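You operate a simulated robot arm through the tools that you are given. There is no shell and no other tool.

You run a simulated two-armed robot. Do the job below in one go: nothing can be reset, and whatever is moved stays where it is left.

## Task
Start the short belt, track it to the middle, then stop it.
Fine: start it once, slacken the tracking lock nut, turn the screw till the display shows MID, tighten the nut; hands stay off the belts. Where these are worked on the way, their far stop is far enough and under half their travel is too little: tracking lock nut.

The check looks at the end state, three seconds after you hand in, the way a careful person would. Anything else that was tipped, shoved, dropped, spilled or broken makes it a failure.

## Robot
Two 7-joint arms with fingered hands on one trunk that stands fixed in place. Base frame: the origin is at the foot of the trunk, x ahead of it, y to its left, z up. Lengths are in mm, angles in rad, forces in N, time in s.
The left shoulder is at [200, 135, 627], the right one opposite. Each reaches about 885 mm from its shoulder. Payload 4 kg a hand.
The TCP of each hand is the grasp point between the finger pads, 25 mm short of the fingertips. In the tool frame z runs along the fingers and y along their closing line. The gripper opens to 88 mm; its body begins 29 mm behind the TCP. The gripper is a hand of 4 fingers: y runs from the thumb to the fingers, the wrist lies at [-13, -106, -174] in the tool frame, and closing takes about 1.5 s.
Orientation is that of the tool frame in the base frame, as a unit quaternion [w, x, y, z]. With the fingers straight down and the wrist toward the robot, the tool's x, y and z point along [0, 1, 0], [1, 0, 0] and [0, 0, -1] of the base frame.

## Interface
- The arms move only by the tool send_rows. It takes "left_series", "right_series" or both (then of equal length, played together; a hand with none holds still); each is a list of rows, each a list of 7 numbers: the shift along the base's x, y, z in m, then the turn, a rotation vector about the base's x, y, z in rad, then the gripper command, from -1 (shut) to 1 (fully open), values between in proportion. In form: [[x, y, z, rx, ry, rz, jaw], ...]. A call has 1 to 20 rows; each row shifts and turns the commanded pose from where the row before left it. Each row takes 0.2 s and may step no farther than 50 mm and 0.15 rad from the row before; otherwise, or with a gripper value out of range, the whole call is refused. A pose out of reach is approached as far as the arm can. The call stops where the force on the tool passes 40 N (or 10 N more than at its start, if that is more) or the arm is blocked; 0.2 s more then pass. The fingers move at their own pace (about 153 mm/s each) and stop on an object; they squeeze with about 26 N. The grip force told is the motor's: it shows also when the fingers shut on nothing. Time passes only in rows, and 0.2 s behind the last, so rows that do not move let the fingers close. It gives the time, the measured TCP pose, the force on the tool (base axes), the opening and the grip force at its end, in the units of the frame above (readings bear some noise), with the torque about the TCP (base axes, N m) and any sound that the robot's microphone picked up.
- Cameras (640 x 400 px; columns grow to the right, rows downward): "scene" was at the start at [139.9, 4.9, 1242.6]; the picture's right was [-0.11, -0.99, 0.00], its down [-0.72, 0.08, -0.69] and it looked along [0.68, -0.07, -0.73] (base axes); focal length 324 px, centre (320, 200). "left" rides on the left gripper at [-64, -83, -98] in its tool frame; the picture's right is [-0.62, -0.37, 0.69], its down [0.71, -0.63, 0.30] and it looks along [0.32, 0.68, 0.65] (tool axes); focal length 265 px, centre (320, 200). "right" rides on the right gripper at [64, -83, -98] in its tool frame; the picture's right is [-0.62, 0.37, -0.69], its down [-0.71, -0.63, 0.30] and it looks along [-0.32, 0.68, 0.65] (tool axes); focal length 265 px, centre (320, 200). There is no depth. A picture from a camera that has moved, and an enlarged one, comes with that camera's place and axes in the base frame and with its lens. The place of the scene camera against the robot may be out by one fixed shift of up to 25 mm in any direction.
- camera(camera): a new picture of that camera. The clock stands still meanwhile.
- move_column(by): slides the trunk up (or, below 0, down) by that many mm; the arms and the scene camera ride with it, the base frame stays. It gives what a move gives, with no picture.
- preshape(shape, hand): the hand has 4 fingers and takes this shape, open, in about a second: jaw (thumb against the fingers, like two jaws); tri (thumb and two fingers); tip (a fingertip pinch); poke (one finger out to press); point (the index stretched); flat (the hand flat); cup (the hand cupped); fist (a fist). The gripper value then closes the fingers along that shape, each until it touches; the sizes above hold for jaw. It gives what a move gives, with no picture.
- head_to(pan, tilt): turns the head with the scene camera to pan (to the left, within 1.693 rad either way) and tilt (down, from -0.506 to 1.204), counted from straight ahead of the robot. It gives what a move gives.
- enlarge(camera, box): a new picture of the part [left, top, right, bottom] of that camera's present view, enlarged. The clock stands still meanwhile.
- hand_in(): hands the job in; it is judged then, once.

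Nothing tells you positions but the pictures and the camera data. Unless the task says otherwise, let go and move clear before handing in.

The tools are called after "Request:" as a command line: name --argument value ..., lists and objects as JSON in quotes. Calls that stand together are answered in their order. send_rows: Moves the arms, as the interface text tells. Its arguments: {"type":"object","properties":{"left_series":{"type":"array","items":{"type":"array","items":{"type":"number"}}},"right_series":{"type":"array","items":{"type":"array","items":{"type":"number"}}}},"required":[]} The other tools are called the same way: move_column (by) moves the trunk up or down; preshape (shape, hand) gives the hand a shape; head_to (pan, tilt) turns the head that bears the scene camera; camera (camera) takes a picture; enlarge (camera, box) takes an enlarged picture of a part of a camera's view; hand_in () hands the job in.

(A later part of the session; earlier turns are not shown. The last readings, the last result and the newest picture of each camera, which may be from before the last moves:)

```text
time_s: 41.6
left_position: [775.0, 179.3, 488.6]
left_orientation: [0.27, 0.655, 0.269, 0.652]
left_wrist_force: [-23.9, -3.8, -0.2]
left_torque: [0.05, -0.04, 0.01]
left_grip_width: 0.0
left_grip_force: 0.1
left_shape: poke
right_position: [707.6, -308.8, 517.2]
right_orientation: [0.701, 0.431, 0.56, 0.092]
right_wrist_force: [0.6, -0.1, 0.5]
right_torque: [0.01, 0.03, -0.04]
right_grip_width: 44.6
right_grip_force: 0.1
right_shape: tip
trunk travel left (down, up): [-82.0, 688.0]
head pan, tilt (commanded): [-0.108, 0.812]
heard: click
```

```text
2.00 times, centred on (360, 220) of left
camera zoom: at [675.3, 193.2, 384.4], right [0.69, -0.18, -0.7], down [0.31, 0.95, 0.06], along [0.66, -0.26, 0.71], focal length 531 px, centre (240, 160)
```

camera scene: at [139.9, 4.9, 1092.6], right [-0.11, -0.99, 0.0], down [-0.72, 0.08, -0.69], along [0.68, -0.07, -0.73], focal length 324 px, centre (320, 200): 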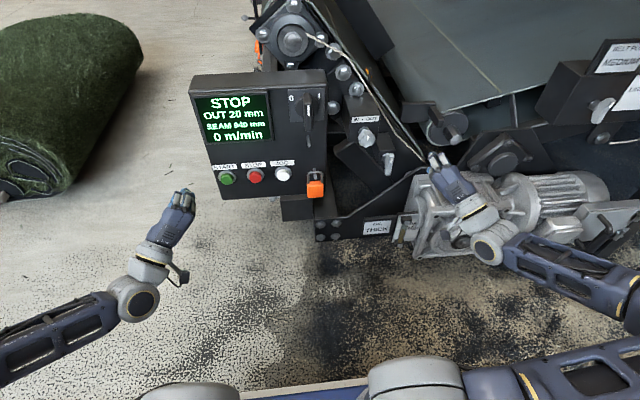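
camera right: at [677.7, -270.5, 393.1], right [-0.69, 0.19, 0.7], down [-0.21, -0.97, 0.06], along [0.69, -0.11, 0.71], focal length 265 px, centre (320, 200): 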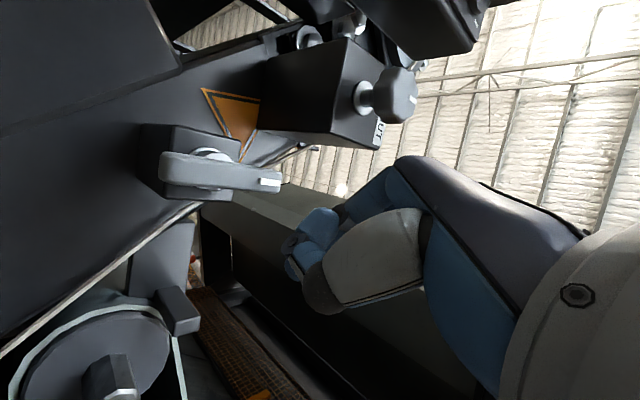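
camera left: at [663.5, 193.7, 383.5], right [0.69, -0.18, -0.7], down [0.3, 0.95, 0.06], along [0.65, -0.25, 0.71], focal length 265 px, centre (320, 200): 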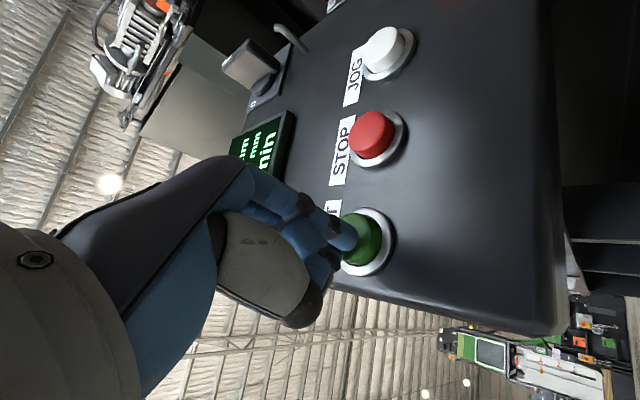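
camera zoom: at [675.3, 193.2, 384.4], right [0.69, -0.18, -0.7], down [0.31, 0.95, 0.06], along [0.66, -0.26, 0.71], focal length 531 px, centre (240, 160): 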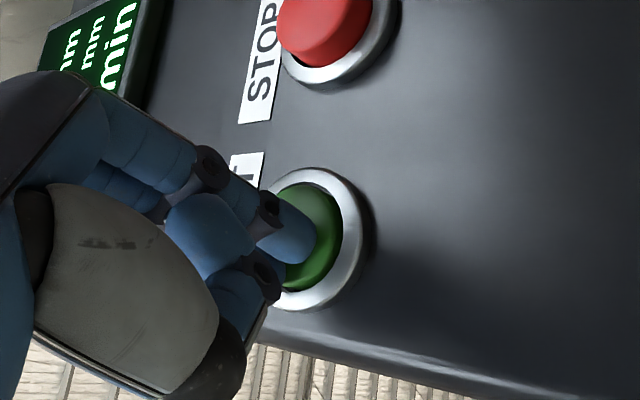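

START clicked: the display shows RUN, 10 m/min. I'll take the left finger off the button and bring the right index to the right side of the bar's upper end.

Request:
send_rows --left_series '[[-0.03, 0, 0, 0, 0, 0, -1], [-0.03, 0, 0, 0, 0, 0, -1], [-0.03, 0.02, 0, 0, 0, 0, -1], [0, 0, 0, 0, 0, 0, -1]]' --right_series '[[0.016, -0.008, -0.02, 0, 0, 0, 0], [0.016, -0.008, -0.02, 0, 0, 0, 0], [0.02, 0, 0, 0, 0, 0, 0], [0.015, 0, 0, 0, 0, 0, 0]]'

Request:
camera --camera "right"

Request:
enlarge --camera "scene" --box '[180, 60, 480, 230]'

Request:
enlarge --camera "scene" --box '[370, 110, 470, 210]'

```text
time_s: 42.6
left_position: [686.8, 198.7, 485.1]
left_orientation: [0.27, 0.654, 0.271, 0.653]
left_wrist_force: [-0.6, 0.1, -0.6]
left_torque: [-0.02, -0.01, 0.0]
left_grip_width: 0.0
left_grip_force: 0.0
left_shape: poke
right_position: [774.7, -325.4, 478.1]
right_orientation: [0.701, 0.431, 0.561, 0.092]
right_wrist_force: [0.3, -0.5, 0.5]
right_torque: [-0.03, -0.02, 0.01]
right_grip_width: 44.7
right_grip_force: 0.1
right_shape: tip
trunk travel left (down, up): [-82.0, 688.0]
head pan, tilt (commanded): [-0.108, 0.812]
```

```text
taken
camera right: at [684.3, -286.0, 373.7], right [-0.69, 0.19, 0.7], down [-0.21, -0.98, 0.06], along [0.69, -0.11, 0.71], focal length 265 px, centre (320, 200)
```

right: 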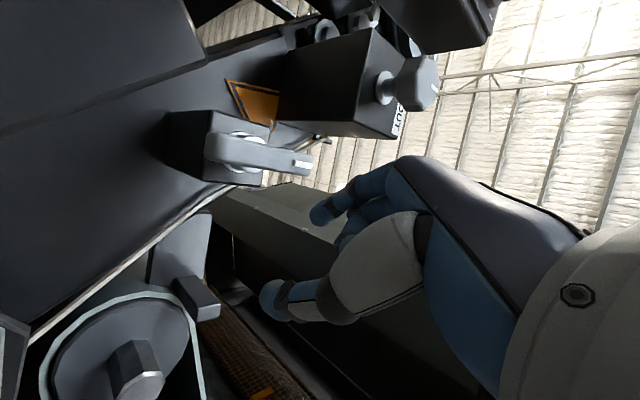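

```text
2.13 times, centred on (330, 145) of scene
camera zoom: at [139.9, 4.8, 1092.6], right [-0.11, -0.99, 0.0], down [-0.72, 0.08, -0.69], along [0.68, -0.07, -0.73], focal length 691 px, centre (299, 317)
```

zoom: 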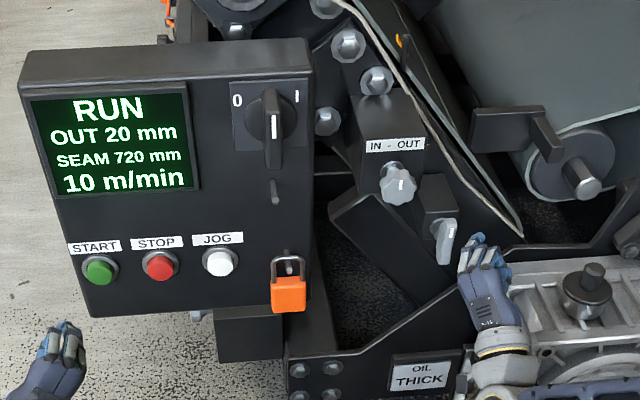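

```text
4.00 times, centred on (420, 160) of scene
camera zoom: at [139.9, 4.8, 1092.6], right [-0.11, -0.99, 0.0], down [-0.72, 0.08, -0.69], along [0.68, -0.07, -0.73], focal length 1296 px, centre (-80, 360)
```

zoom: 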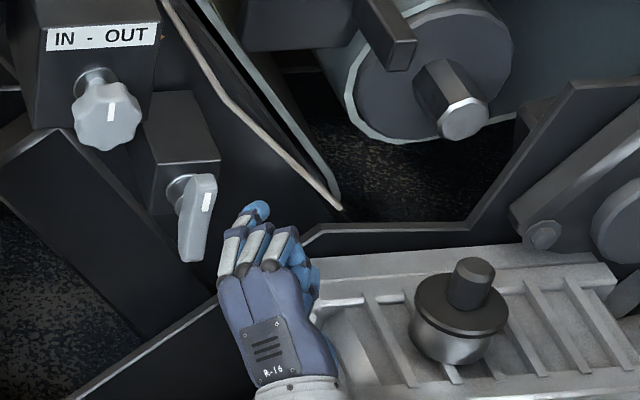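

OUT holds at 20 mm while running. Now I'll move the index beside the bar's upper end (to its right) and check depth.

Request:
send_rows --right_series '[[0.014, 0, -0.002, 0, 0, 0, 0], [0.012, 0, -0.002, 0, 0, 0, 0]]'

Request:
enlarge --camera "right" --box '[160, 60, 400, 300]'

Request:
enlarge --camera "scene" --box '[370, 110, 470, 210]'

```text
time_s: 43.2
left_position: [685.5, 199.7, 486.1]
left_orientation: [0.269, 0.654, 0.27, 0.653]
left_wrist_force: [0.3, 0.0, 0.4]
left_torque: [0.03, 0.01, 0.01]
left_grip_width: 0.0
left_grip_force: 0.1
left_shape: poke
right_position: [801.2, -325.0, 473.7]
right_orientation: [0.701, 0.431, 0.56, 0.091]
right_wrist_force: [-0.7, 0.1, -0.4]
right_torque: [0.01, 0.02, 0.0]
right_grip_width: 44.4
right_grip_force: 0.1
right_shape: tip
trunk travel left (down, up): [-82.0, 688.0]
head pan, tilt (commanded): [-0.108, 0.812]
```

```text
1.67 times, centred on (280, 180) of right
camera zoom: at [710.4, -286.0, 369.5], right [-0.69, 0.19, 0.7], down [-0.21, -0.98, 0.06], along [0.69, -0.11, 0.71], focal length 442 px, centre (387, 233)
```

zoom: 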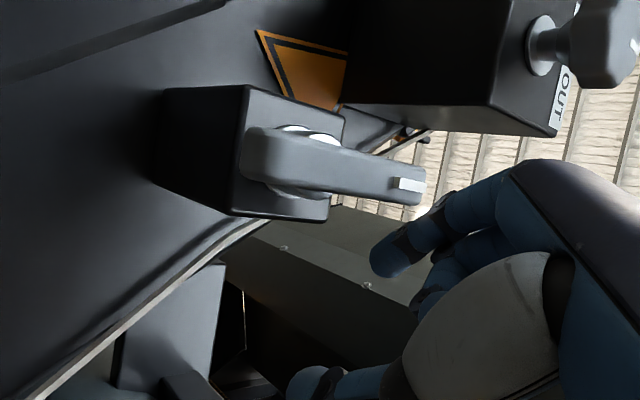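

```text
4.00 times, centred on (420, 160) of scene
camera zoom: at [139.9, 4.9, 1092.6], right [-0.11, -0.99, 0.0], down [-0.72, 0.08, -0.69], along [0.68, -0.07, -0.73], focal length 1296 px, centre (-80, 360)
```

zoom: 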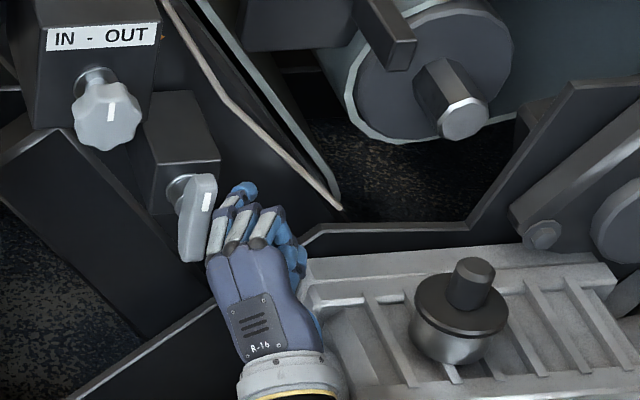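

The index is at about (829,-317,488), some 6–8 mm right of the bar's upper end at matching depth. I'll start pushing it left gently and watch the force.

Request:
send_rows --right_series '[[0, 0.005, 0, 0, 0, 0, 0], [0, 0.005, 0, 0, 0, 0, 0], [0, 0.005, 0.001, 0, 0, 0, 0], [0, 0.005, 0.001, 0, 0, 0, 0]]'

Request:
enlarge --camera "right" --box '[160, 60, 400, 300]'

Request:
enlarge --camera "scene" --box '[370, 110, 470, 210]'

```text
time_s: 44.2
left_position: [686.6, 198.8, 486.7]
left_orientation: [0.27, 0.653, 0.271, 0.654]
left_wrist_force: [-0.7, 1.1, 0.1]
left_torque: [0.01, 0.02, -0.04]
left_grip_width: 0.1
left_grip_force: 0.1
left_shape: poke
right_position: [800.1, -306.0, 476.3]
right_orientation: [0.701, 0.432, 0.561, 0.09]
right_wrist_force: [-4.2, -6.6, -0.2]
right_torque: [0.16, -0.09, -0.07]
right_grip_width: 39.6
right_grip_force: 0.0
right_shape: tip
trunk travel left (down, up): [-82.0, 688.0]
head pan, tilt (commanded): [-0.108, 0.812]
```

```text
1.67 times, centred on (280, 180) of right
camera zoom: at [708.4, -267.5, 373.2], right [-0.69, 0.19, 0.7], down [-0.21, -0.97, 0.06], along [0.69, -0.11, 0.71], focal length 442 px, centre (387, 233)
```

zoom: 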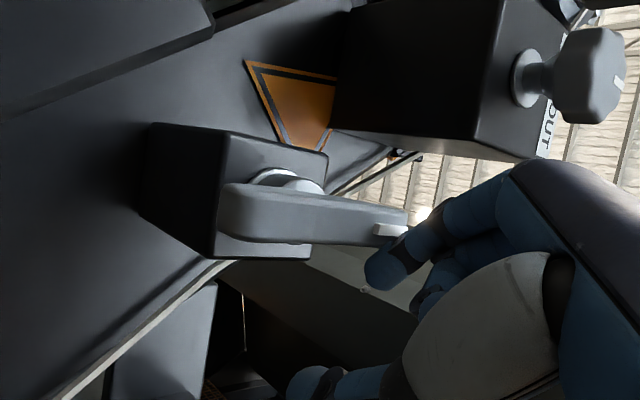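

```text
4.00 times, centred on (420, 160) of scene
camera zoom: at [139.9, 4.7, 1092.6], right [-0.11, -0.99, 0.0], down [-0.72, 0.08, -0.69], along [0.68, -0.07, -0.73], focal length 1296 px, centre (-80, 360)
```

zoom: 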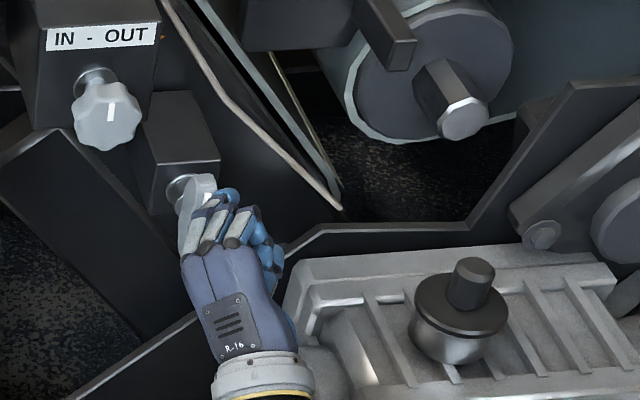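

The finger touches and the bar has begun to turn slightly. Continuing the push along the arc.

Request:
send_rows --right_series '[[0, 0.006, 0.001, 0, 0, 0, 0], [0, 0.006, 0.001, 0, 0, 0, 0], [0, 0.006, 0.001, 0, 0, 0, 0]]'

Request:
enlarge --camera "right" --box '[160, 60, 400, 300]'

Request:
enlarge --camera "scene" --box '[370, 110, 470, 210]'

```text
time_s: 45.0
left_position: [685.5, 199.8, 486.2]
left_orientation: [0.269, 0.654, 0.27, 0.653]
left_wrist_force: [0.1, 0.5, -0.3]
left_torque: [-0.01, -0.04, 0.0]
left_grip_width: 0.0
left_grip_force: 0.0
left_shape: poke
right_position: [795.9, -287.4, 483.6]
right_orientation: [0.7, 0.429, 0.563, 0.092]
right_wrist_force: [-14.0, -1.1, -1.5]
right_torque: [0.0, -0.13, -0.02]
right_grip_width: 36.7
right_grip_force: 0.1
right_shape: tip
right hand out of reach, approached as far as the arm can: row 1, 3
trunk travel left (down, up): [-82.0, 688.0]
head pan, tilt (commanded): [-0.108, 0.812]
```

```text
1.67 times, centred on (280, 180) of right
camera zoom: at [704.8, -249.3, 380.0], right [-0.69, 0.19, 0.7], down [-0.21, -0.98, 0.06], along [0.7, -0.1, 0.71], focal length 442 px, centre (387, 233)
```

zoom: 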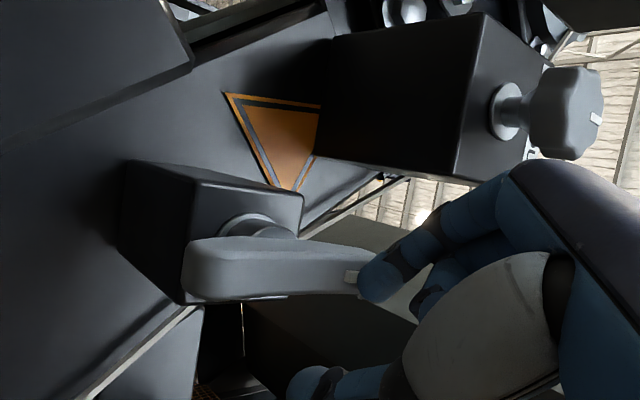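

```text
4.00 times, centred on (420, 160) of scene
camera zoom: at [139.7, 4.9, 1092.6], right [-0.11, -0.99, 0.0], down [-0.72, 0.08, -0.69], along [0.68, -0.07, -0.73], focal length 1296 px, centre (-80, 360)
```

zoom: 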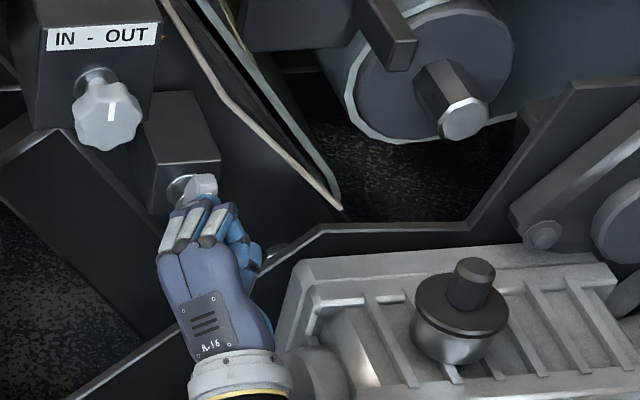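

The finger rode up onto the bar's front face (x-force -14 N). I'll back off and look at the bar's state.

Request:
send_rows --right_series '[[-0.02, -0.005, 0, 0, 0, 0, 0], [-0.02, -0.02, 0, 0, 0, 0, 0], [-0.01, -0.03, 0, 0, 0, 0, 0]]'

Request:
enlarge --camera "right" --box '[130, 60, 370, 260]'

Request:
enlarge --camera "scene" --box '[370, 110, 430, 170]'

Request:
enlarge --camera "scene" --box '[180, 60, 330, 160]'

```text
time_s: 45.8
left_position: [685.8, 199.5, 486.6]
left_orientation: [0.27, 0.654, 0.27, 0.653]
left_wrist_force: [-0.3, 0.1, -0.2]
left_torque: [0.0, 0.01, -0.03]
left_grip_width: 0.1
left_grip_force: 0.0
left_shape: poke
right_position: [747.2, -343.6, 483.6]
right_orientation: [0.7, 0.43, 0.562, 0.093]
right_wrist_force: [0.2, -0.4, 0.3]
right_torque: [-0.01, -0.01, -0.02]
right_grip_width: 44.0
right_grip_force: 0.0
right_shape: tip
trunk travel left (down, up): [-82.0, 688.0]
head pan, tilt (commanded): [-0.108, 0.812]
```

```text
2.00 times, centred on (250, 160) of right
camera zoom: at [656.0, -305.0, 380.2], right [-0.69, 0.19, 0.7], down [-0.21, -0.98, 0.06], along [0.69, -0.11, 0.71], focal length 531 px, centre (460, 280)
```

zoom: 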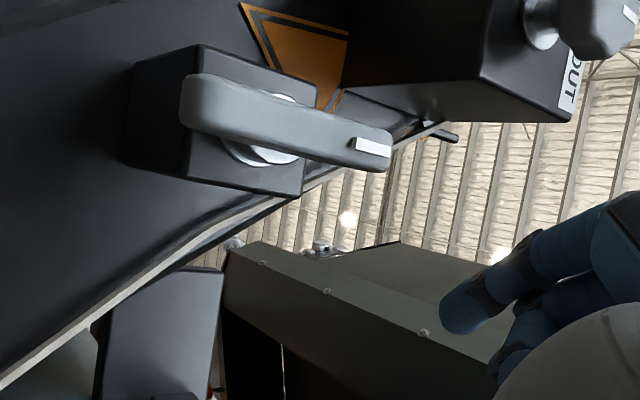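

```text
6.67 times, centred on (400, 140) of scene
camera zoom: at [140.0, 5.0, 1092.6], right [-0.11, -0.99, 0.0], down [-0.72, 0.08, -0.69], along [0.68, -0.07, -0.73], focal length 2160 px, centre (-213, 600)
```

zoom: 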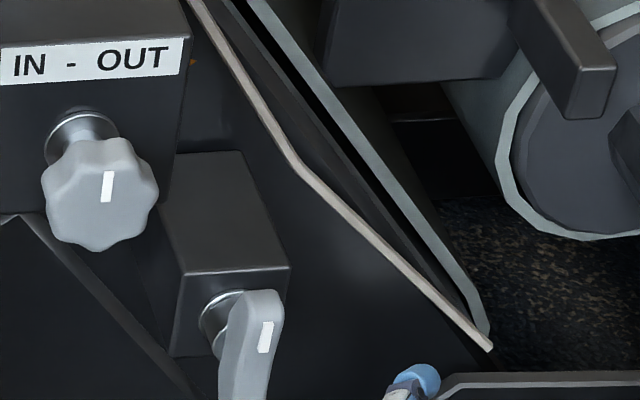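

```text
4.00 times, centred on (255, 110) of scene
camera zoom: at [140.0, 5.0, 1092.6], right [-0.11, -0.99, 0.0], down [-0.72, 0.08, -0.69], along [0.68, -0.07, -0.73], focal length 1296 px, centre (580, 560)
```

zoom: 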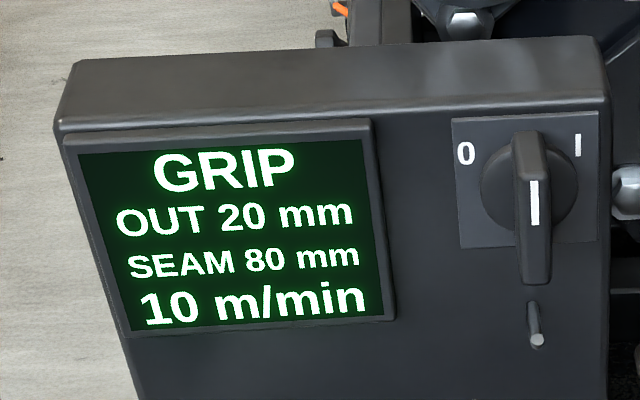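

The bar hasn't moved: the half-open finger was too compliant and slid over the front. The display now reads GRIP (still OUT 20). I'll pull the right hand back, close the fingertip pinch to stiffen it, and turn the hand to push sideways, squarer to the bar.

Request:
send_rows --right_series '[[-0.02, 0.02, 0.02, 0, 0, 0.0873, -1], [-0.02, 0.03, 0.02, 0, 0, 0.0873, -1], [-0.01, 0.03, 0, 0.123, -0.0448, 0, -1], [0, 0, 0, 0.123, -0.0448, 0, -1], [0, 0, 0, 0.123, -0.0448, 0, -1], [0, 0, 0, 0.123, -0.0448, 0, -1]]'

Request:
camera --camera "right"

Request:
enlarge --camera "scene" --box '[180, 60, 480, 230]'

```text
time_s: 47.2
left_position: [685.8, 198.3, 486.6]
left_orientation: [0.27, 0.654, 0.271, 0.653]
left_wrist_force: [0.0, 0.8, 0.5]
left_torque: [-0.01, -0.03, 0.03]
left_grip_width: 0.3
left_grip_force: 0.0
left_shape: poke
right_position: [697.2, -265.5, 523.8]
right_orientation: [0.627, 0.522, 0.478, 0.326]
right_wrist_force: [0.0, 0.0, 0.3]
right_torque: [-0.02, -0.01, 0.01]
right_grip_width: 0.0
right_grip_force: 26.0
right_shape: tip
trunk travel left (down, up): [-82.0, 688.0]
head pan, tilt (commanded): [-0.108, 0.812]
```

```text
taken
camera right: at [619.2, -191.9, 426.9], right [-0.82, -0.24, 0.52], down [-0.01, -0.91, -0.42], along [0.57, -0.35, 0.74], focal length 265 px, centre (320, 200)
```

right: 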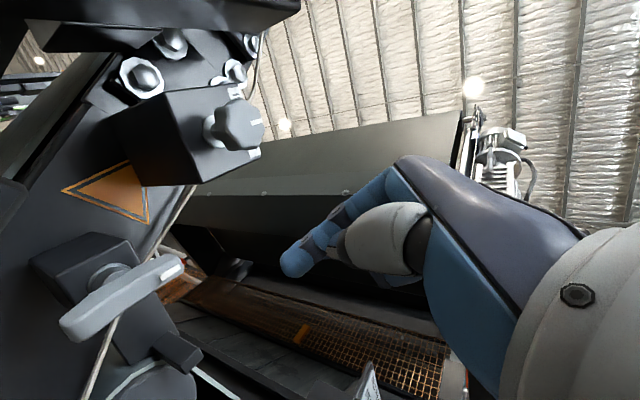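

```text
2.13 times, centred on (330, 145) of scene
camera zoom: at [139.9, 4.8, 1092.6], right [-0.11, -0.99, 0.0], down [-0.72, 0.08, -0.69], along [0.68, -0.07, -0.73], focal length 691 px, centre (299, 317)
```

zoom: 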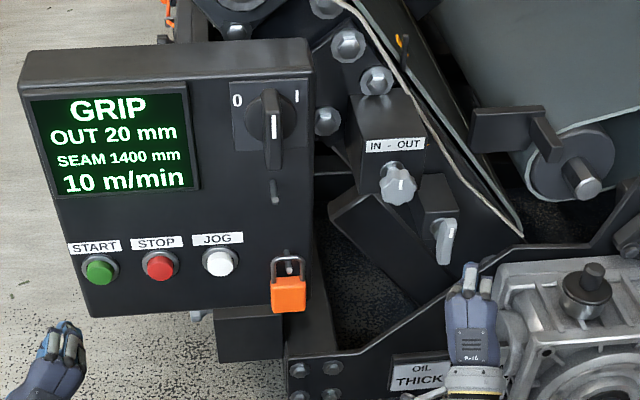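

Request:
send_rows --right_series '[[0.02, -0.02, -0.012, 0, 0, 0, -1], [0.025, -0.02, -0.012, 0, 0, 0, -1], [0.03, 0, 0, 0, 0, 0, -1], [0.02, 0, 0, 0, 0, 0, -1]]'

Request:
camera --camera "right"

Request:
enlarge --camera "scene" --box '[370, 110, 470, 210]'

```text
time_s: 48.2
left_position: [684.7, 198.9, 485.7]
left_orientation: [0.27, 0.654, 0.27, 0.653]
left_wrist_force: [0.3, 0.1, -0.1]
left_torque: [0.0, 0.02, 0.01]
left_grip_width: 0.0
left_grip_force: 0.1
left_shape: poke
right_position: [783.2, -312.1, 511.0]
right_orientation: [0.627, 0.522, 0.478, 0.326]
right_wrist_force: [0.3, -0.7, 1.0]
right_torque: [0.02, 0.01, -0.01]
right_grip_width: 0.1
right_grip_force: 26.2
right_shape: tip
right hand out of reach, approached as far as the arm can: row 3, 4
trunk travel left (down, up): [-82.0, 688.0]
head pan, tilt (commanded): [-0.108, 0.812]
```

```text
taken
camera right: at [705.3, -238.1, 413.8], right [-0.82, -0.24, 0.52], down [-0.01, -0.91, -0.42], along [0.57, -0.35, 0.74], focal length 265 px, centre (320, 200)
```

right: 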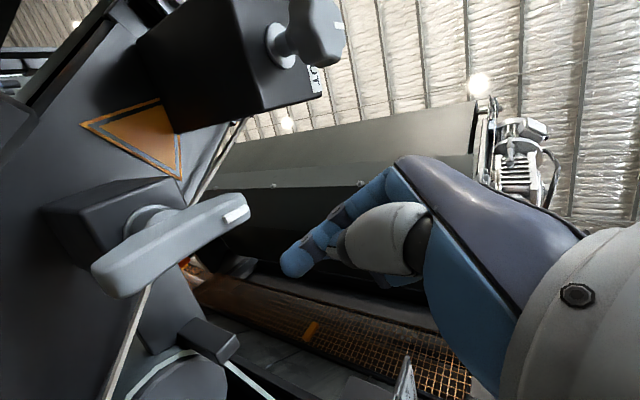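

```text
4.00 times, centred on (420, 160) of scene
camera zoom: at [139.9, 4.9, 1092.6], right [-0.11, -0.99, 0.0], down [-0.72, 0.08, -0.69], along [0.68, -0.07, -0.73], focal length 1296 px, centre (-80, 360)
```

zoom: 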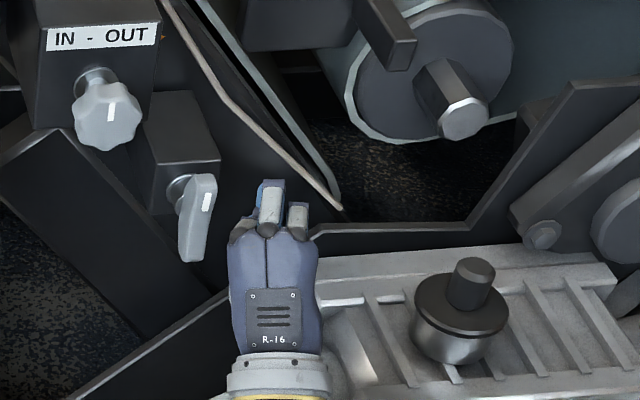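

The arm runs out at this height with this attitude, so I'll pull back slightly and lower the trunk 80 mm for better reach.

Request:
send_rows --right_series '[[-0.03, 0.015, 0.005, 0, 0, 0, -1], [-0.035, 0.02, 0.005, 0, 0, 0, -1]]' --left_series '[[-0.02, 0.0, 0.02, 0, 0, 0, -1], [-0.02, 0, 0.02, 0, 0, 0, -1]]'

Request:
move_column --by -80

Request:
camera --camera "right"

Request:
camera --camera "scene"

```text
time_s: 48.8
left_position: [646.2, 198.8, 527.6]
left_orientation: [0.269, 0.653, 0.27, 0.654]
left_wrist_force: [-0.5, -0.5, -0.9]
left_torque: [0.02, 0.0, 0.04]
left_grip_width: 0.1
left_grip_force: 0.1
left_shape: poke
right_position: [715.0, -275.8, 519.2]
right_orientation: [0.627, 0.522, 0.478, 0.326]
right_wrist_force: [-1.1, 0.2, -0.1]
right_torque: [-0.01, 0.03, 0.01]
right_grip_width: 0.2
right_grip_force: 25.9
right_shape: tip
trunk travel left (down, up): [-82.0, 688.0]
head pan, tilt (commanded): [-0.108, 0.812]
```

```text
time_s: 50.0
left_position: [645.7, 198.3, 447.3]
left_orientation: [0.27, 0.653, 0.272, 0.653]
left_wrist_force: [0.6, -0.5, 0.5]
left_torque: [-0.01, 0.05, 0.04]
left_grip_width: 0.1
left_grip_force: 0.1
left_shape: poke
right_position: [715.7, -277.4, 439.4]
right_orientation: [0.628, 0.522, 0.478, 0.325]
right_wrist_force: [-0.4, 0.7, -0.2]
right_torque: [-0.03, 0.0, -0.03]
right_grip_width: 0.0
right_grip_force: 26.1
right_shape: tip
trunk travel left (down, up): [-2.0, 768.0]
head pan, tilt (commanded): [-0.108, 0.812]
```

```text
taken
camera right: at [639.4, -203.4, 342.9], right [-0.82, -0.24, 0.52], down [-0.01, -0.91, -0.42], along [0.57, -0.35, 0.74], focal length 265 px, centre (320, 200)
```

right: 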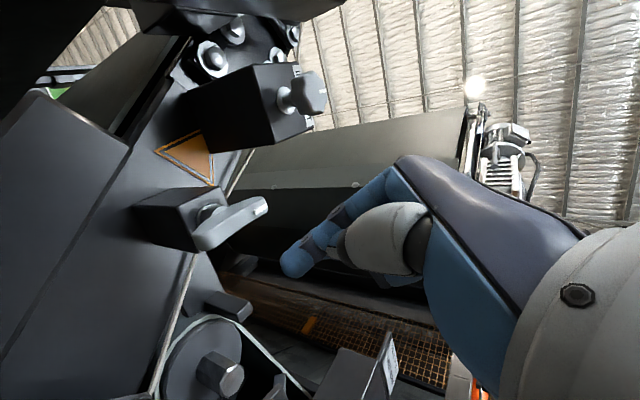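

```text
taken
camera scene: at [139.9, 4.9, 1012.7], right [-0.11, -0.99, 0.0], down [-0.72, 0.08, -0.69], along [0.68, -0.07, -0.73], focal length 324 px, centre (320, 200)
```

scene: 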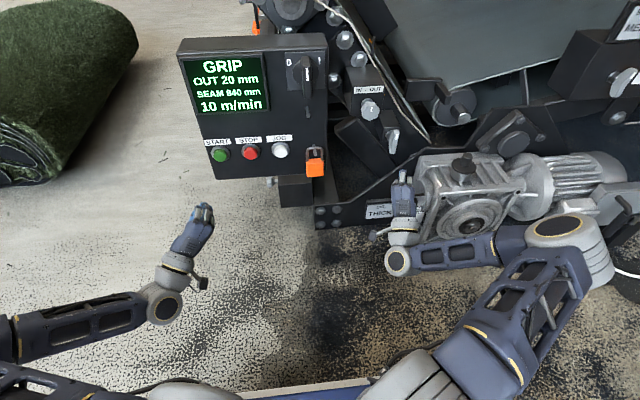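

Request:
enlarge --camera "scene" --box '[360, 130, 640, 310]'

```text
2.22 times, centred on (500, 220) of scene
camera zoom: at [139.9, 4.9, 1012.7], right [-0.11, -0.99, 0.0], down [-0.72, 0.08, -0.69], along [0.68, -0.07, -0.73], focal length 720 px, centre (-80, 156)
```

zoom: 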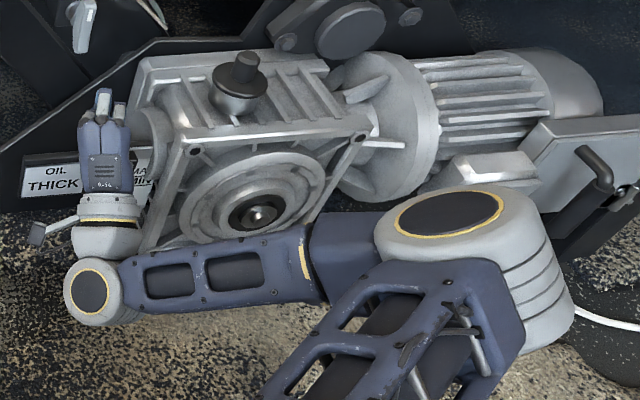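

The right forearm passes right in front of the gearbox in this posture, so pushing from here is unsafe. I'll raise the trunk and come at the bar from above with the fingers pointing down instead, keeping the forearm over the gearbox.

Request:
send_rows --right_series '[[-0.03, 0.0, 0.03, 0, 0, 0, -1], [-0.03, 0.0, 0.03, 0, 0, 0, -1]]'

Request:
move_column --by 230

Request:
send_rows --right_series '[[0, 0, 0, 0, 0, 0.1164, -1], [0, 0, 0, 0, 0, 0.1164, -1], [0, 0, 0, 0, 0, 0.1164, -1], [0, 0, 0, 0.131, 0, 0, -1], [0, 0, 0, 0.131, 0, 0, -1], [0, 0, 0, 0, 0.1416, 0, -1], [0, 0, 0, 0, 0.1416, 0, -1], [0, 0, 0, 0, 0.1416, 0, -1], [0, 0, 0, 0, 0.1416, 0, -1], [0, 0, 0, 0, 0.1416, 0, -1], [0, 0, 0, 0, 0.1416, 0, -1], [0, 0, 0, 0, 0.1416, 0, -1], [0, 0, 0, 0, 0.1416, 0, -1], [0, 0, 0, 0, 0.1416, 0, -1]]'

Request:
camera --camera "right"

Request:
camera --camera "scene"

```text
time_s: 50.6
left_position: [646.1, 198.7, 445.7]
left_orientation: [0.269, 0.654, 0.27, 0.653]
left_wrist_force: [0.2, -1.3, 0.2]
left_torque: [0.01, 0.0, 0.01]
left_grip_width: 0.0
left_grip_force: 0.1
left_shape: poke
right_position: [655.5, -275.2, 499.9]
right_orientation: [0.628, 0.521, 0.478, 0.326]
right_wrist_force: [0.6, 1.3, 0.8]
right_torque: [-0.05, -0.01, 0.0]
right_grip_width: 0.0
right_grip_force: 25.9
right_shape: tip
trunk travel left (down, up): [-2.0, 768.0]
head pan, tilt (commanded): [-0.108, 0.812]
```

```text
time_s: 53.0
left_position: [646.3, 198.5, 676.9]
left_orientation: [0.27, 0.654, 0.27, 0.653]
left_wrist_force: [-0.3, 0.3, -0.3]
left_torque: [-0.02, 0.0, -0.01]
left_grip_width: 0.1
left_grip_force: 0.1
left_shape: poke
right_position: [655.4, -275.6, 728.0]
right_orientation: [0.628, 0.522, 0.477, 0.326]
right_wrist_force: [0.4, 0.1, 0.7]
right_torque: [-0.03, 0.04, -0.01]
right_grip_width: 0.1
right_grip_force: 25.5
right_shape: tip
trunk travel left (down, up): [-232.0, 538.0]
head pan, tilt (commanded): [-0.108, 0.812]
```

```text
time_s: 56.0
left_position: [645.6, 198.6, 677.2]
left_orientation: [0.27, 0.654, 0.27, 0.653]
left_wrist_force: [-0.2, -0.5, 0.2]
left_torque: [-0.02, -0.02, 0.04]
left_grip_width: 0.2
left_grip_force: 0.0
left_shape: poke
right_position: [656.3, -275.9, 728.9]
right_orientation: [0.103, 0.7, 0.699, 0.103]
right_wrist_force: [0.1, -1.2, -0.8]
right_torque: [0.0, 0.0, 0.01]
right_grip_width: 0.0
right_grip_force: 26.1
right_shape: tip
trunk travel left (down, up): [-232.0, 538.0]
head pan, tilt (commanded): [-0.108, 0.812]
```

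```text
taken
camera right: at [548.0, -211.0, 799.1], right [0.15, -0.62, 0.77], down [-0.52, -0.71, -0.47], along [0.84, -0.33, -0.43], focal length 265 px, centre (320, 200)
```

right: 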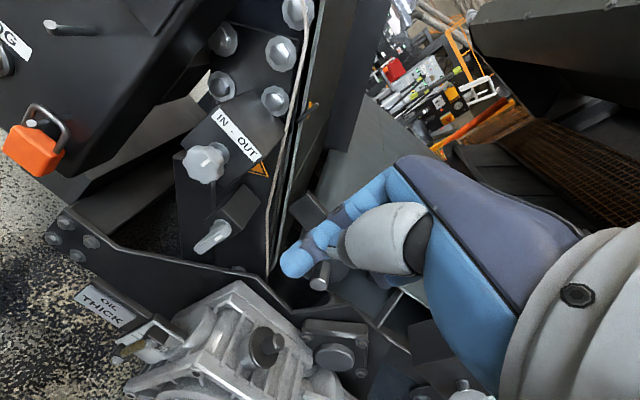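

```text
taken
camera scene: at [139.9, 4.8, 1242.5], right [-0.11, -0.99, 0.0], down [-0.72, 0.08, -0.69], along [0.68, -0.07, -0.73], focal length 324 px, centre (320, 200)
```

scene: 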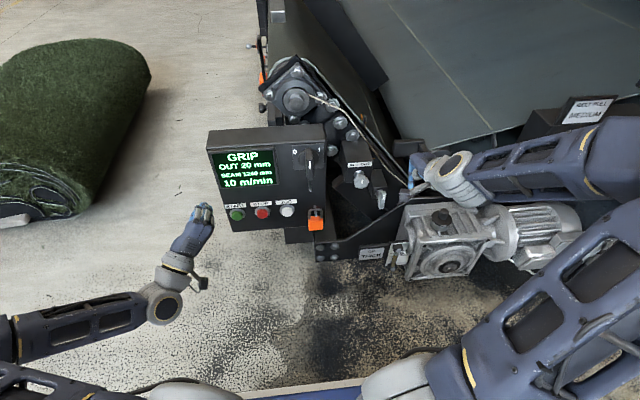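

Now I have a clear view from above, with the forearm well over the gearbox. I'll descend toward the right side of the bar's upper end.

Request:
send_rows --right_series '[[0.03, -0.015, -0.04, 0, 0, 0, -1], [0.03, -0.015, -0.04, 0, 0, 0, -1], [0.03, -0.015, -0.04, 0, 0, 0, -1], [0.02, 0, -0.02, 0, 0, 0, -1]]'

Request:
camera --camera "right"

Request:
enlarge --camera "scene" --box '[320, 110, 500, 250]'

```text
refused: row 1 steps farther than a row can; nothing moved
```

```text
taken
camera right: at [548.0, -211.0, 799.1], right [0.15, -0.62, 0.77], down [-0.52, -0.71, -0.47], along [0.84, -0.33, -0.43], focal length 265 px, centre (320, 200)
```

right: 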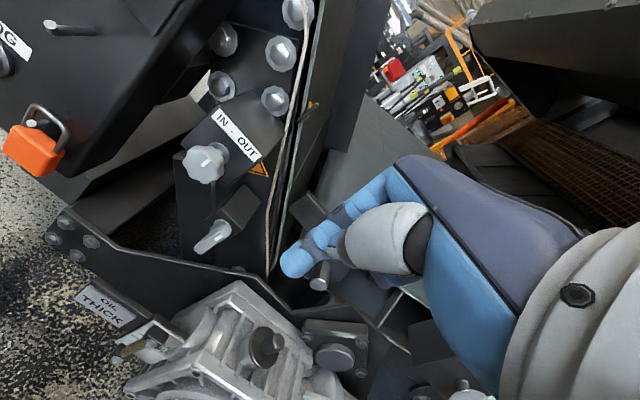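

```text
2.86 times, centred on (410, 180) of scene
camera zoom: at [139.9, 4.8, 1242.5], right [-0.11, -0.99, 0.0], down [-0.72, 0.08, -0.69], along [0.68, -0.07, -0.73], focal length 926 px, centre (63, 257)
```

zoom: 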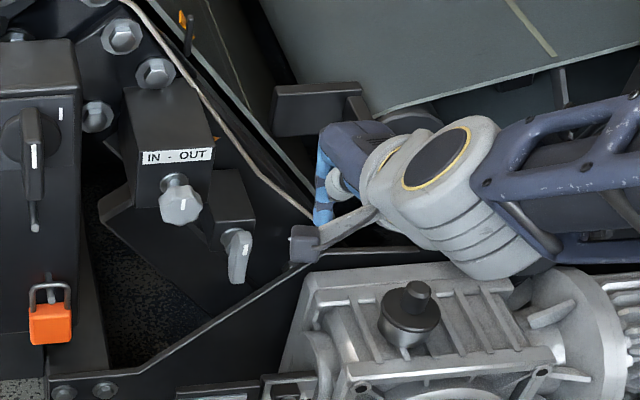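

Request:
send_rows --right_series '[[0.025, -0.012, -0.035, 0, 0, 0, -1], [0.025, -0.012, -0.035, 0, 0, 0, -1], [0.025, -0.012, -0.035, 0, 0, 0, -1], [0.02, -0.01, -0.03, 0, 0, 0, -1]]'

Request:
camera --camera "right"

Request:
enlarge --camera "scene" --box '[320, 110, 500, 250]'

```text
time_s: 57.0
left_position: [645.6, 199.0, 676.9]
left_orientation: [0.269, 0.654, 0.27, 0.653]
left_wrist_force: [0.1, 1.4, 0.1]
left_torque: [-0.03, 0.01, -0.01]
left_grip_width: 0.0
left_grip_force: 0.0
left_shape: poke
right_position: [751.1, -322.4, 593.1]
right_orientation: [0.105, 0.699, 0.7, 0.104]
right_wrist_force: [-0.2, -0.5, 1.0]
right_torque: [0.02, 0.0, -0.01]
right_grip_width: 0.2
right_grip_force: 26.0
right_shape: tip
trunk travel left (down, up): [-232.0, 538.0]
head pan, tilt (commanded): [-0.108, 0.812]
```

```text
taken
camera right: at [643.4, -257.1, 663.5], right [0.15, -0.62, 0.77], down [-0.51, -0.71, -0.47], along [0.84, -0.32, -0.43], focal length 265 px, centre (320, 200)
```

right: 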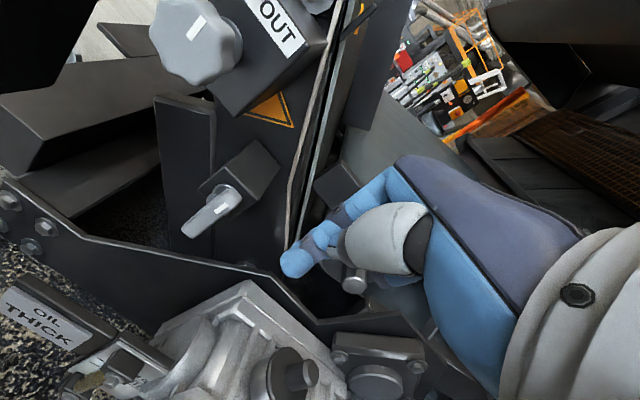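

```text
2.86 times, centred on (410, 180) of scene
camera zoom: at [139.9, 4.9, 1242.7], right [-0.11, -0.99, 0.0], down [-0.72, 0.08, -0.69], along [0.68, -0.07, -0.73], focal length 926 px, centre (63, 257)
```

zoom: 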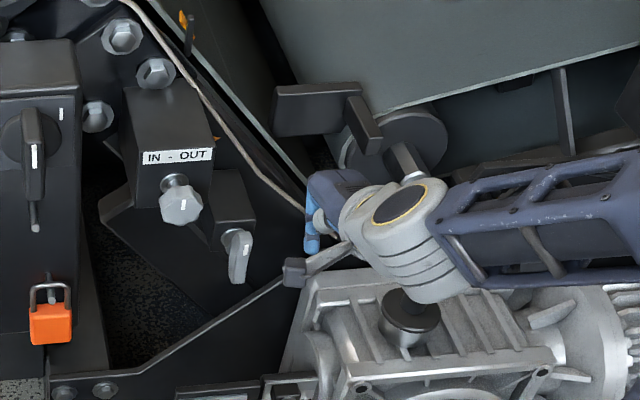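

Request:
send_rows --right_series '[[0.025, 0.0, -0.03, 0, 0, 0, -1], [0.025, 0.0, -0.03, 0, 0, 0, -1]]'

Request:
camera --camera "right"

Request:
enlarge --camera "scene" --box '[340, 120, 460, 220]'

```text
time_s: 57.6
left_position: [644.8, 199.0, 677.2]
left_orientation: [0.27, 0.654, 0.27, 0.653]
left_wrist_force: [0.7, 0.0, 0.2]
left_torque: [-0.01, 0.0, 0.02]
left_grip_width: 0.0
left_grip_force: 0.0
left_shape: poke
right_position: [800.8, -321.2, 533.4]
right_orientation: [0.106, 0.699, 0.699, 0.105]
right_wrist_force: [0.2, -0.2, 0.1]
right_torque: [0.0, -0.02, 0.02]
right_grip_width: 0.0
right_grip_force: 26.3
right_shape: tip
trunk travel left (down, up): [-232.0, 538.0]
head pan, tilt (commanded): [-0.108, 0.812]
```

```text
taken
camera right: at [692.5, -257.0, 603.9], right [0.15, -0.62, 0.77], down [-0.51, -0.72, -0.47], along [0.84, -0.32, -0.43], focal length 265 px, centre (320, 200)
```

right: 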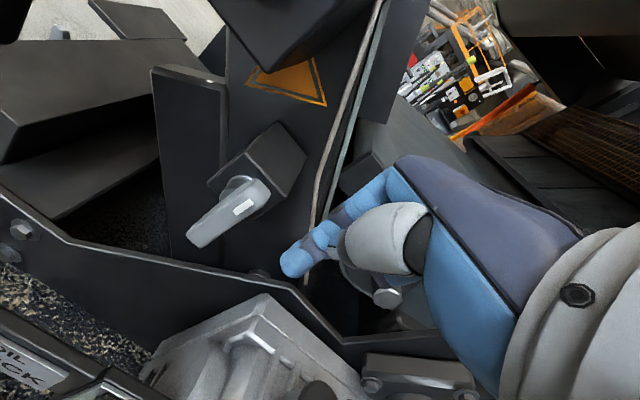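

```text
4.00 times, centred on (400, 170) of scene
camera zoom: at [139.9, 4.9, 1242.7], right [-0.11, -0.99, 0.0], down [-0.72, 0.08, -0.69], along [0.68, -0.07, -0.73], focal length 1296 px, centre (0, 320)
```

zoom: 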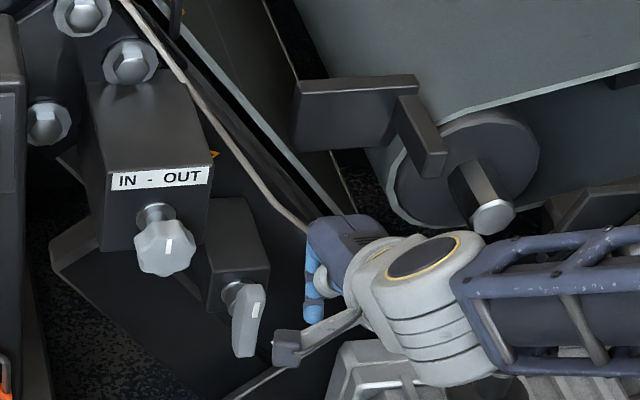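

Request:
send_rows --right_series '[[0.009, 0.0, -0.014, 0, 0, 0, -1], [0.008, 0.0, -0.014, 0, 0, 0, -1]]'

Request:
camera --camera "right"

Request:
enlarge --camera "scene" --box '[360, 130, 460, 210]'

```text
time_s: 58.2
left_position: [646.0, 198.7, 675.8]
left_orientation: [0.27, 0.653, 0.271, 0.653]
left_wrist_force: [-0.9, -0.4, -0.3]
left_torque: [0.01, 0.0, 0.0]
left_grip_width: 0.0
left_grip_force: 0.0
left_shape: poke
right_position: [818.3, -321.8, 505.4]
right_orientation: [0.104, 0.699, 0.699, 0.105]
right_wrist_force: [0.0, 0.1, -0.4]
right_torque: [0.02, 0.03, 0.01]
right_grip_width: 0.2
right_grip_force: 25.8
right_shape: tip
trunk travel left (down, up): [-232.0, 538.0]
head pan, tilt (commanded): [-0.108, 0.812]
```

```text
taken
camera right: at [710.1, -256.5, 576.2], right [0.15, -0.62, 0.77], down [-0.51, -0.71, -0.47], along [0.84, -0.32, -0.43], focal length 265 px, centre (320, 200)
```

right: 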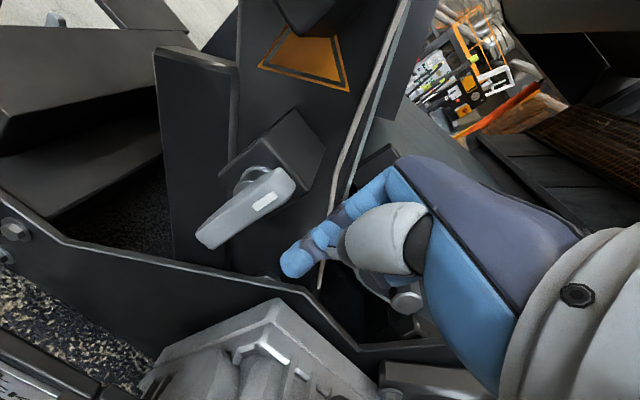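

```text
5.00 times, centred on (410, 170) of scene
camera zoom: at [139.9, 4.9, 1242.6], right [-0.11, -0.99, 0.0], down [-0.72, 0.08, -0.69], along [0.68, -0.07, -0.73], focal length 1620 px, centre (-130, 350)
```

zoom: 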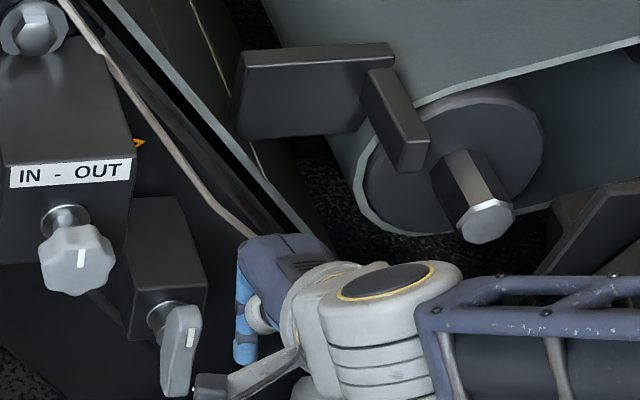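

Fingertip now sits ~20 mm right of the bar's upper end at the right depth. I'll move it left to contact and then follow the bar's arc.

Request:
send_rows --right_series '[[0.0, 0.01, 0.002, 0, 0, 0, -1], [0.0, 0.007, 0.002, 0, 0, 0, -1], [0.0, 0.005, 0.0, 0, 0, 0, -1], [0.0, 0.004, 0.002, 0, 0, 0, -1], [0.0, 0.004, 0.002, 0, 0, 0, -1]]'

Request:
camera --camera "right"

Request:
enlarge --camera "scene" --box '[360, 130, 440, 210]'

```text
time_s: 59.4
left_position: [645.5, 199.8, 676.8]
left_orientation: [0.27, 0.653, 0.271, 0.654]
left_wrist_force: [-0.9, -0.2, -0.3]
left_torque: [0.01, 0.03, 0.0]
left_grip_width: 0.1
left_grip_force: 0.1
left_shape: poke
right_position: [817.0, -292.4, 513.3]
right_orientation: [0.104, 0.7, 0.699, 0.103]
right_wrist_force: [-0.2, -3.2, -1.4]
right_torque: [-0.04, 0.02, -0.07]
right_grip_width: 0.0
right_grip_force: 25.9
right_shape: tip
trunk travel left (down, up): [-232.0, 538.0]
head pan, tilt (commanded): [-0.108, 0.812]
```

```text
taken
camera right: at [710.2, -227.8, 583.7], right [0.15, -0.62, 0.77], down [-0.52, -0.71, -0.47], along [0.84, -0.33, -0.43], focal length 265 px, centre (320, 200)
```

right: 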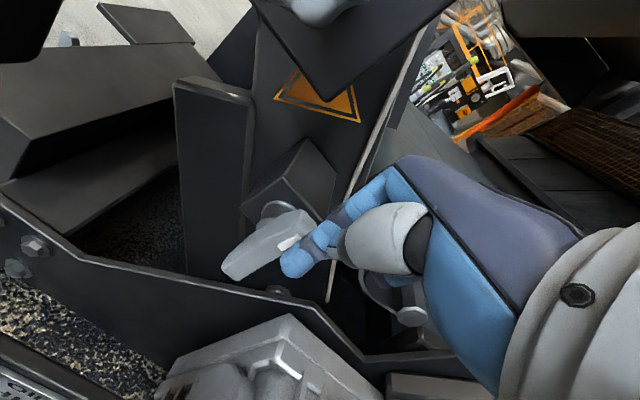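

```text
5.00 times, centred on (400, 170) of scene
camera zoom: at [140.0, 4.8, 1242.6], right [-0.11, -0.99, 0.0], down [-0.72, 0.08, -0.69], along [0.68, -0.07, -0.73], focal length 1620 px, centre (-80, 350)
```

zoom: 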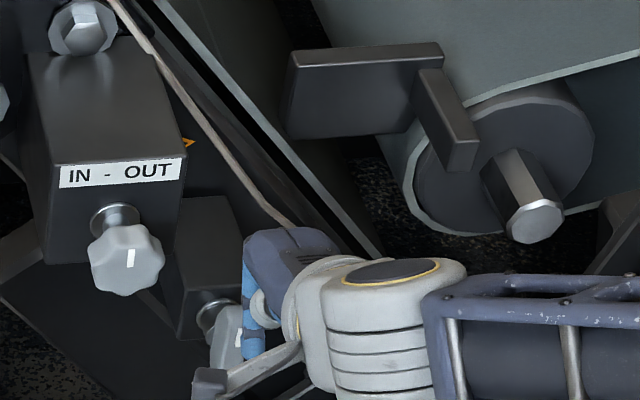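

Contact is light and the finger sits squarely beside the bar. Pushing further along the arc.

Request:
send_rows --right_series '[[0.0, 0.004, 0.0, 0, 0, 0, -1], [0.0, 0.004, 0.0, 0, 0, 0, -1], [0.0, 0.004, 0.0, 0, 0, 0, -1], [0.0, 0.004, 0.0, 0, 0, 0, -1]]'

Request:
camera --camera "right"

Request:
enlarge --camera "scene" --box '[200, 120, 440, 220]'

```text
time_s: 60.4
left_position: [645.7, 197.9, 676.8]
left_orientation: [0.27, 0.654, 0.27, 0.653]
left_wrist_force: [-0.8, -0.1, 0.7]
left_torque: [0.01, -0.01, 0.01]
left_grip_width: 0.0
left_grip_force: 0.1
left_shape: poke
right_position: [818.9, -283.4, 514.8]
right_orientation: [0.11, 0.704, 0.694, 0.101]
right_wrist_force: [0.3, -33.7, 3.9]
right_torque: [-0.26, -0.05, -0.47]
right_grip_width: 0.1
right_grip_force: 25.8
right_shape: tip
trunk travel left (down, up): [-232.0, 538.0]
head pan, tilt (commanded): [-0.108, 0.812]
```

```text
taken
camera right: at [711.6, -216.3, 584.4], right [0.14, -0.62, 0.78], down [-0.52, -0.71, -0.47], along [0.84, -0.34, -0.42], focal length 265 px, centre (320, 200)
```

right: 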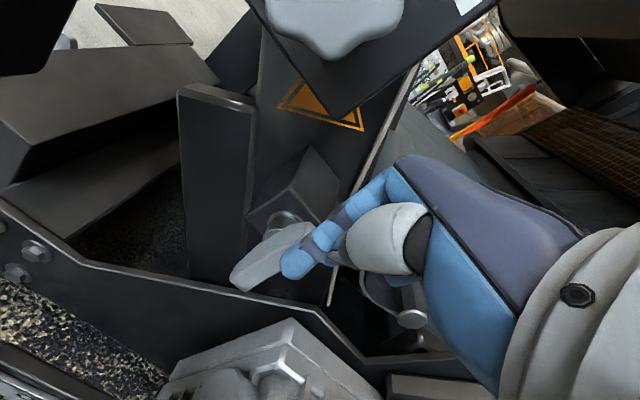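

```text
2.67 times, centred on (320, 170) of scene
camera zoom: at [139.9, 4.2, 1242.7], right [-0.11, -0.99, 0.0], down [-0.72, 0.08, -0.69], along [0.68, -0.07, -0.73], focal length 864 px, centre (320, 280)
```

zoom: 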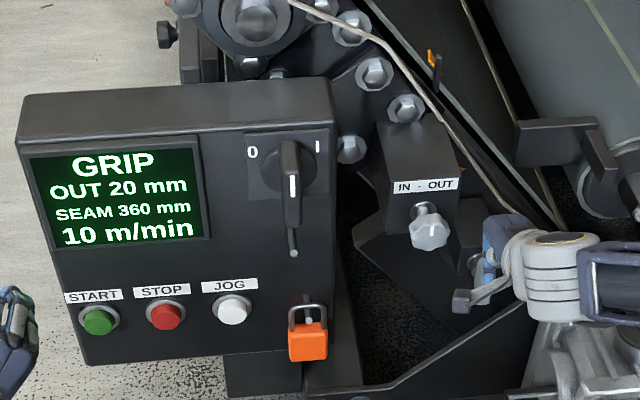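

33 N sideways and the bar barely shows any turn. I'll ease off and look at it closely before deciding on direction.

Request:
send_rows --right_series '[[0.0, -0.01, 0.0, 0, 0, 0, -1], [0.0, -0.02, 0.01, 0, 0, 0, -1], [-0.02, -0.02, 0.02, 0, 0, 0, -1]]'

Request:
enlarge --camera "right" --box '[160, 120, 360, 280]'

Request:
enlarge --camera "scene" --box '[350, 140, 430, 220]'

```text
time_s: 61.2
left_position: [645.8, 200.4, 677.0]
left_orientation: [0.269, 0.654, 0.271, 0.653]
left_wrist_force: [-0.3, -0.9, -1.3]
left_torque: [-0.01, 0.02, -0.03]
left_grip_width: 0.1
left_grip_force: 0.0
left_shape: poke
right_position: [798.1, -323.1, 542.8]
right_orientation: [0.103, 0.698, 0.701, 0.104]
right_wrist_force: [0.6, -0.2, -0.2]
right_torque: [-0.01, -0.01, 0.0]
right_grip_width: 0.1
right_grip_force: 25.9
right_shape: tip
trunk travel left (down, up): [-232.0, 538.0]
head pan, tilt (commanded): [-0.108, 0.812]
```

```text
2.50 times, centred on (260, 200) of right
camera zoom: at [690.5, -258.7, 614.3], right [0.15, -0.62, 0.77], down [-0.51, -0.72, -0.48], along [0.85, -0.32, -0.43], focal length 664 px, centre (470, 200)
```

zoom: 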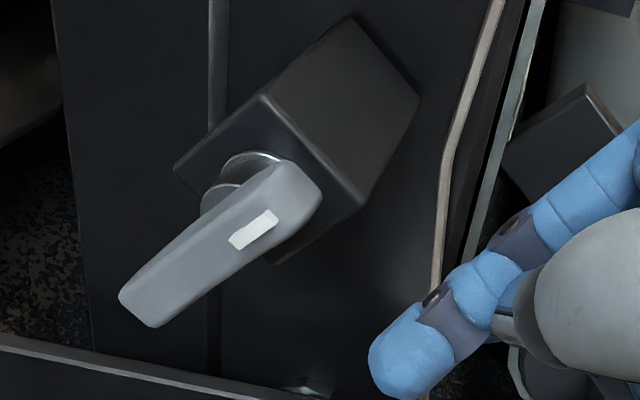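

```text
5.00 times, centred on (390, 180) of scene
camera zoom: at [140.0, 5.3, 1242.5], right [-0.11, -0.99, 0.0], down [-0.72, 0.08, -0.69], along [0.68, -0.07, -0.73], focal length 1620 px, centre (-30, 300)
```

zoom: 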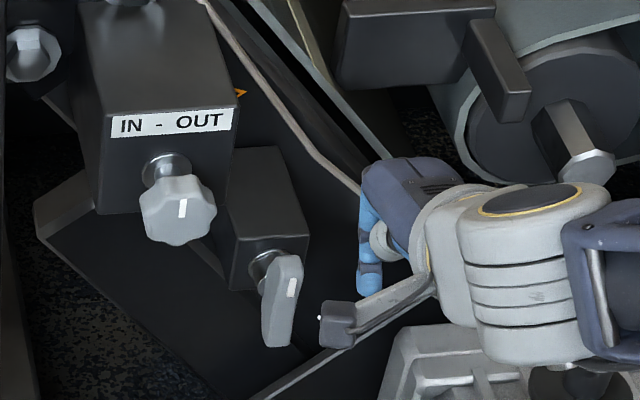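

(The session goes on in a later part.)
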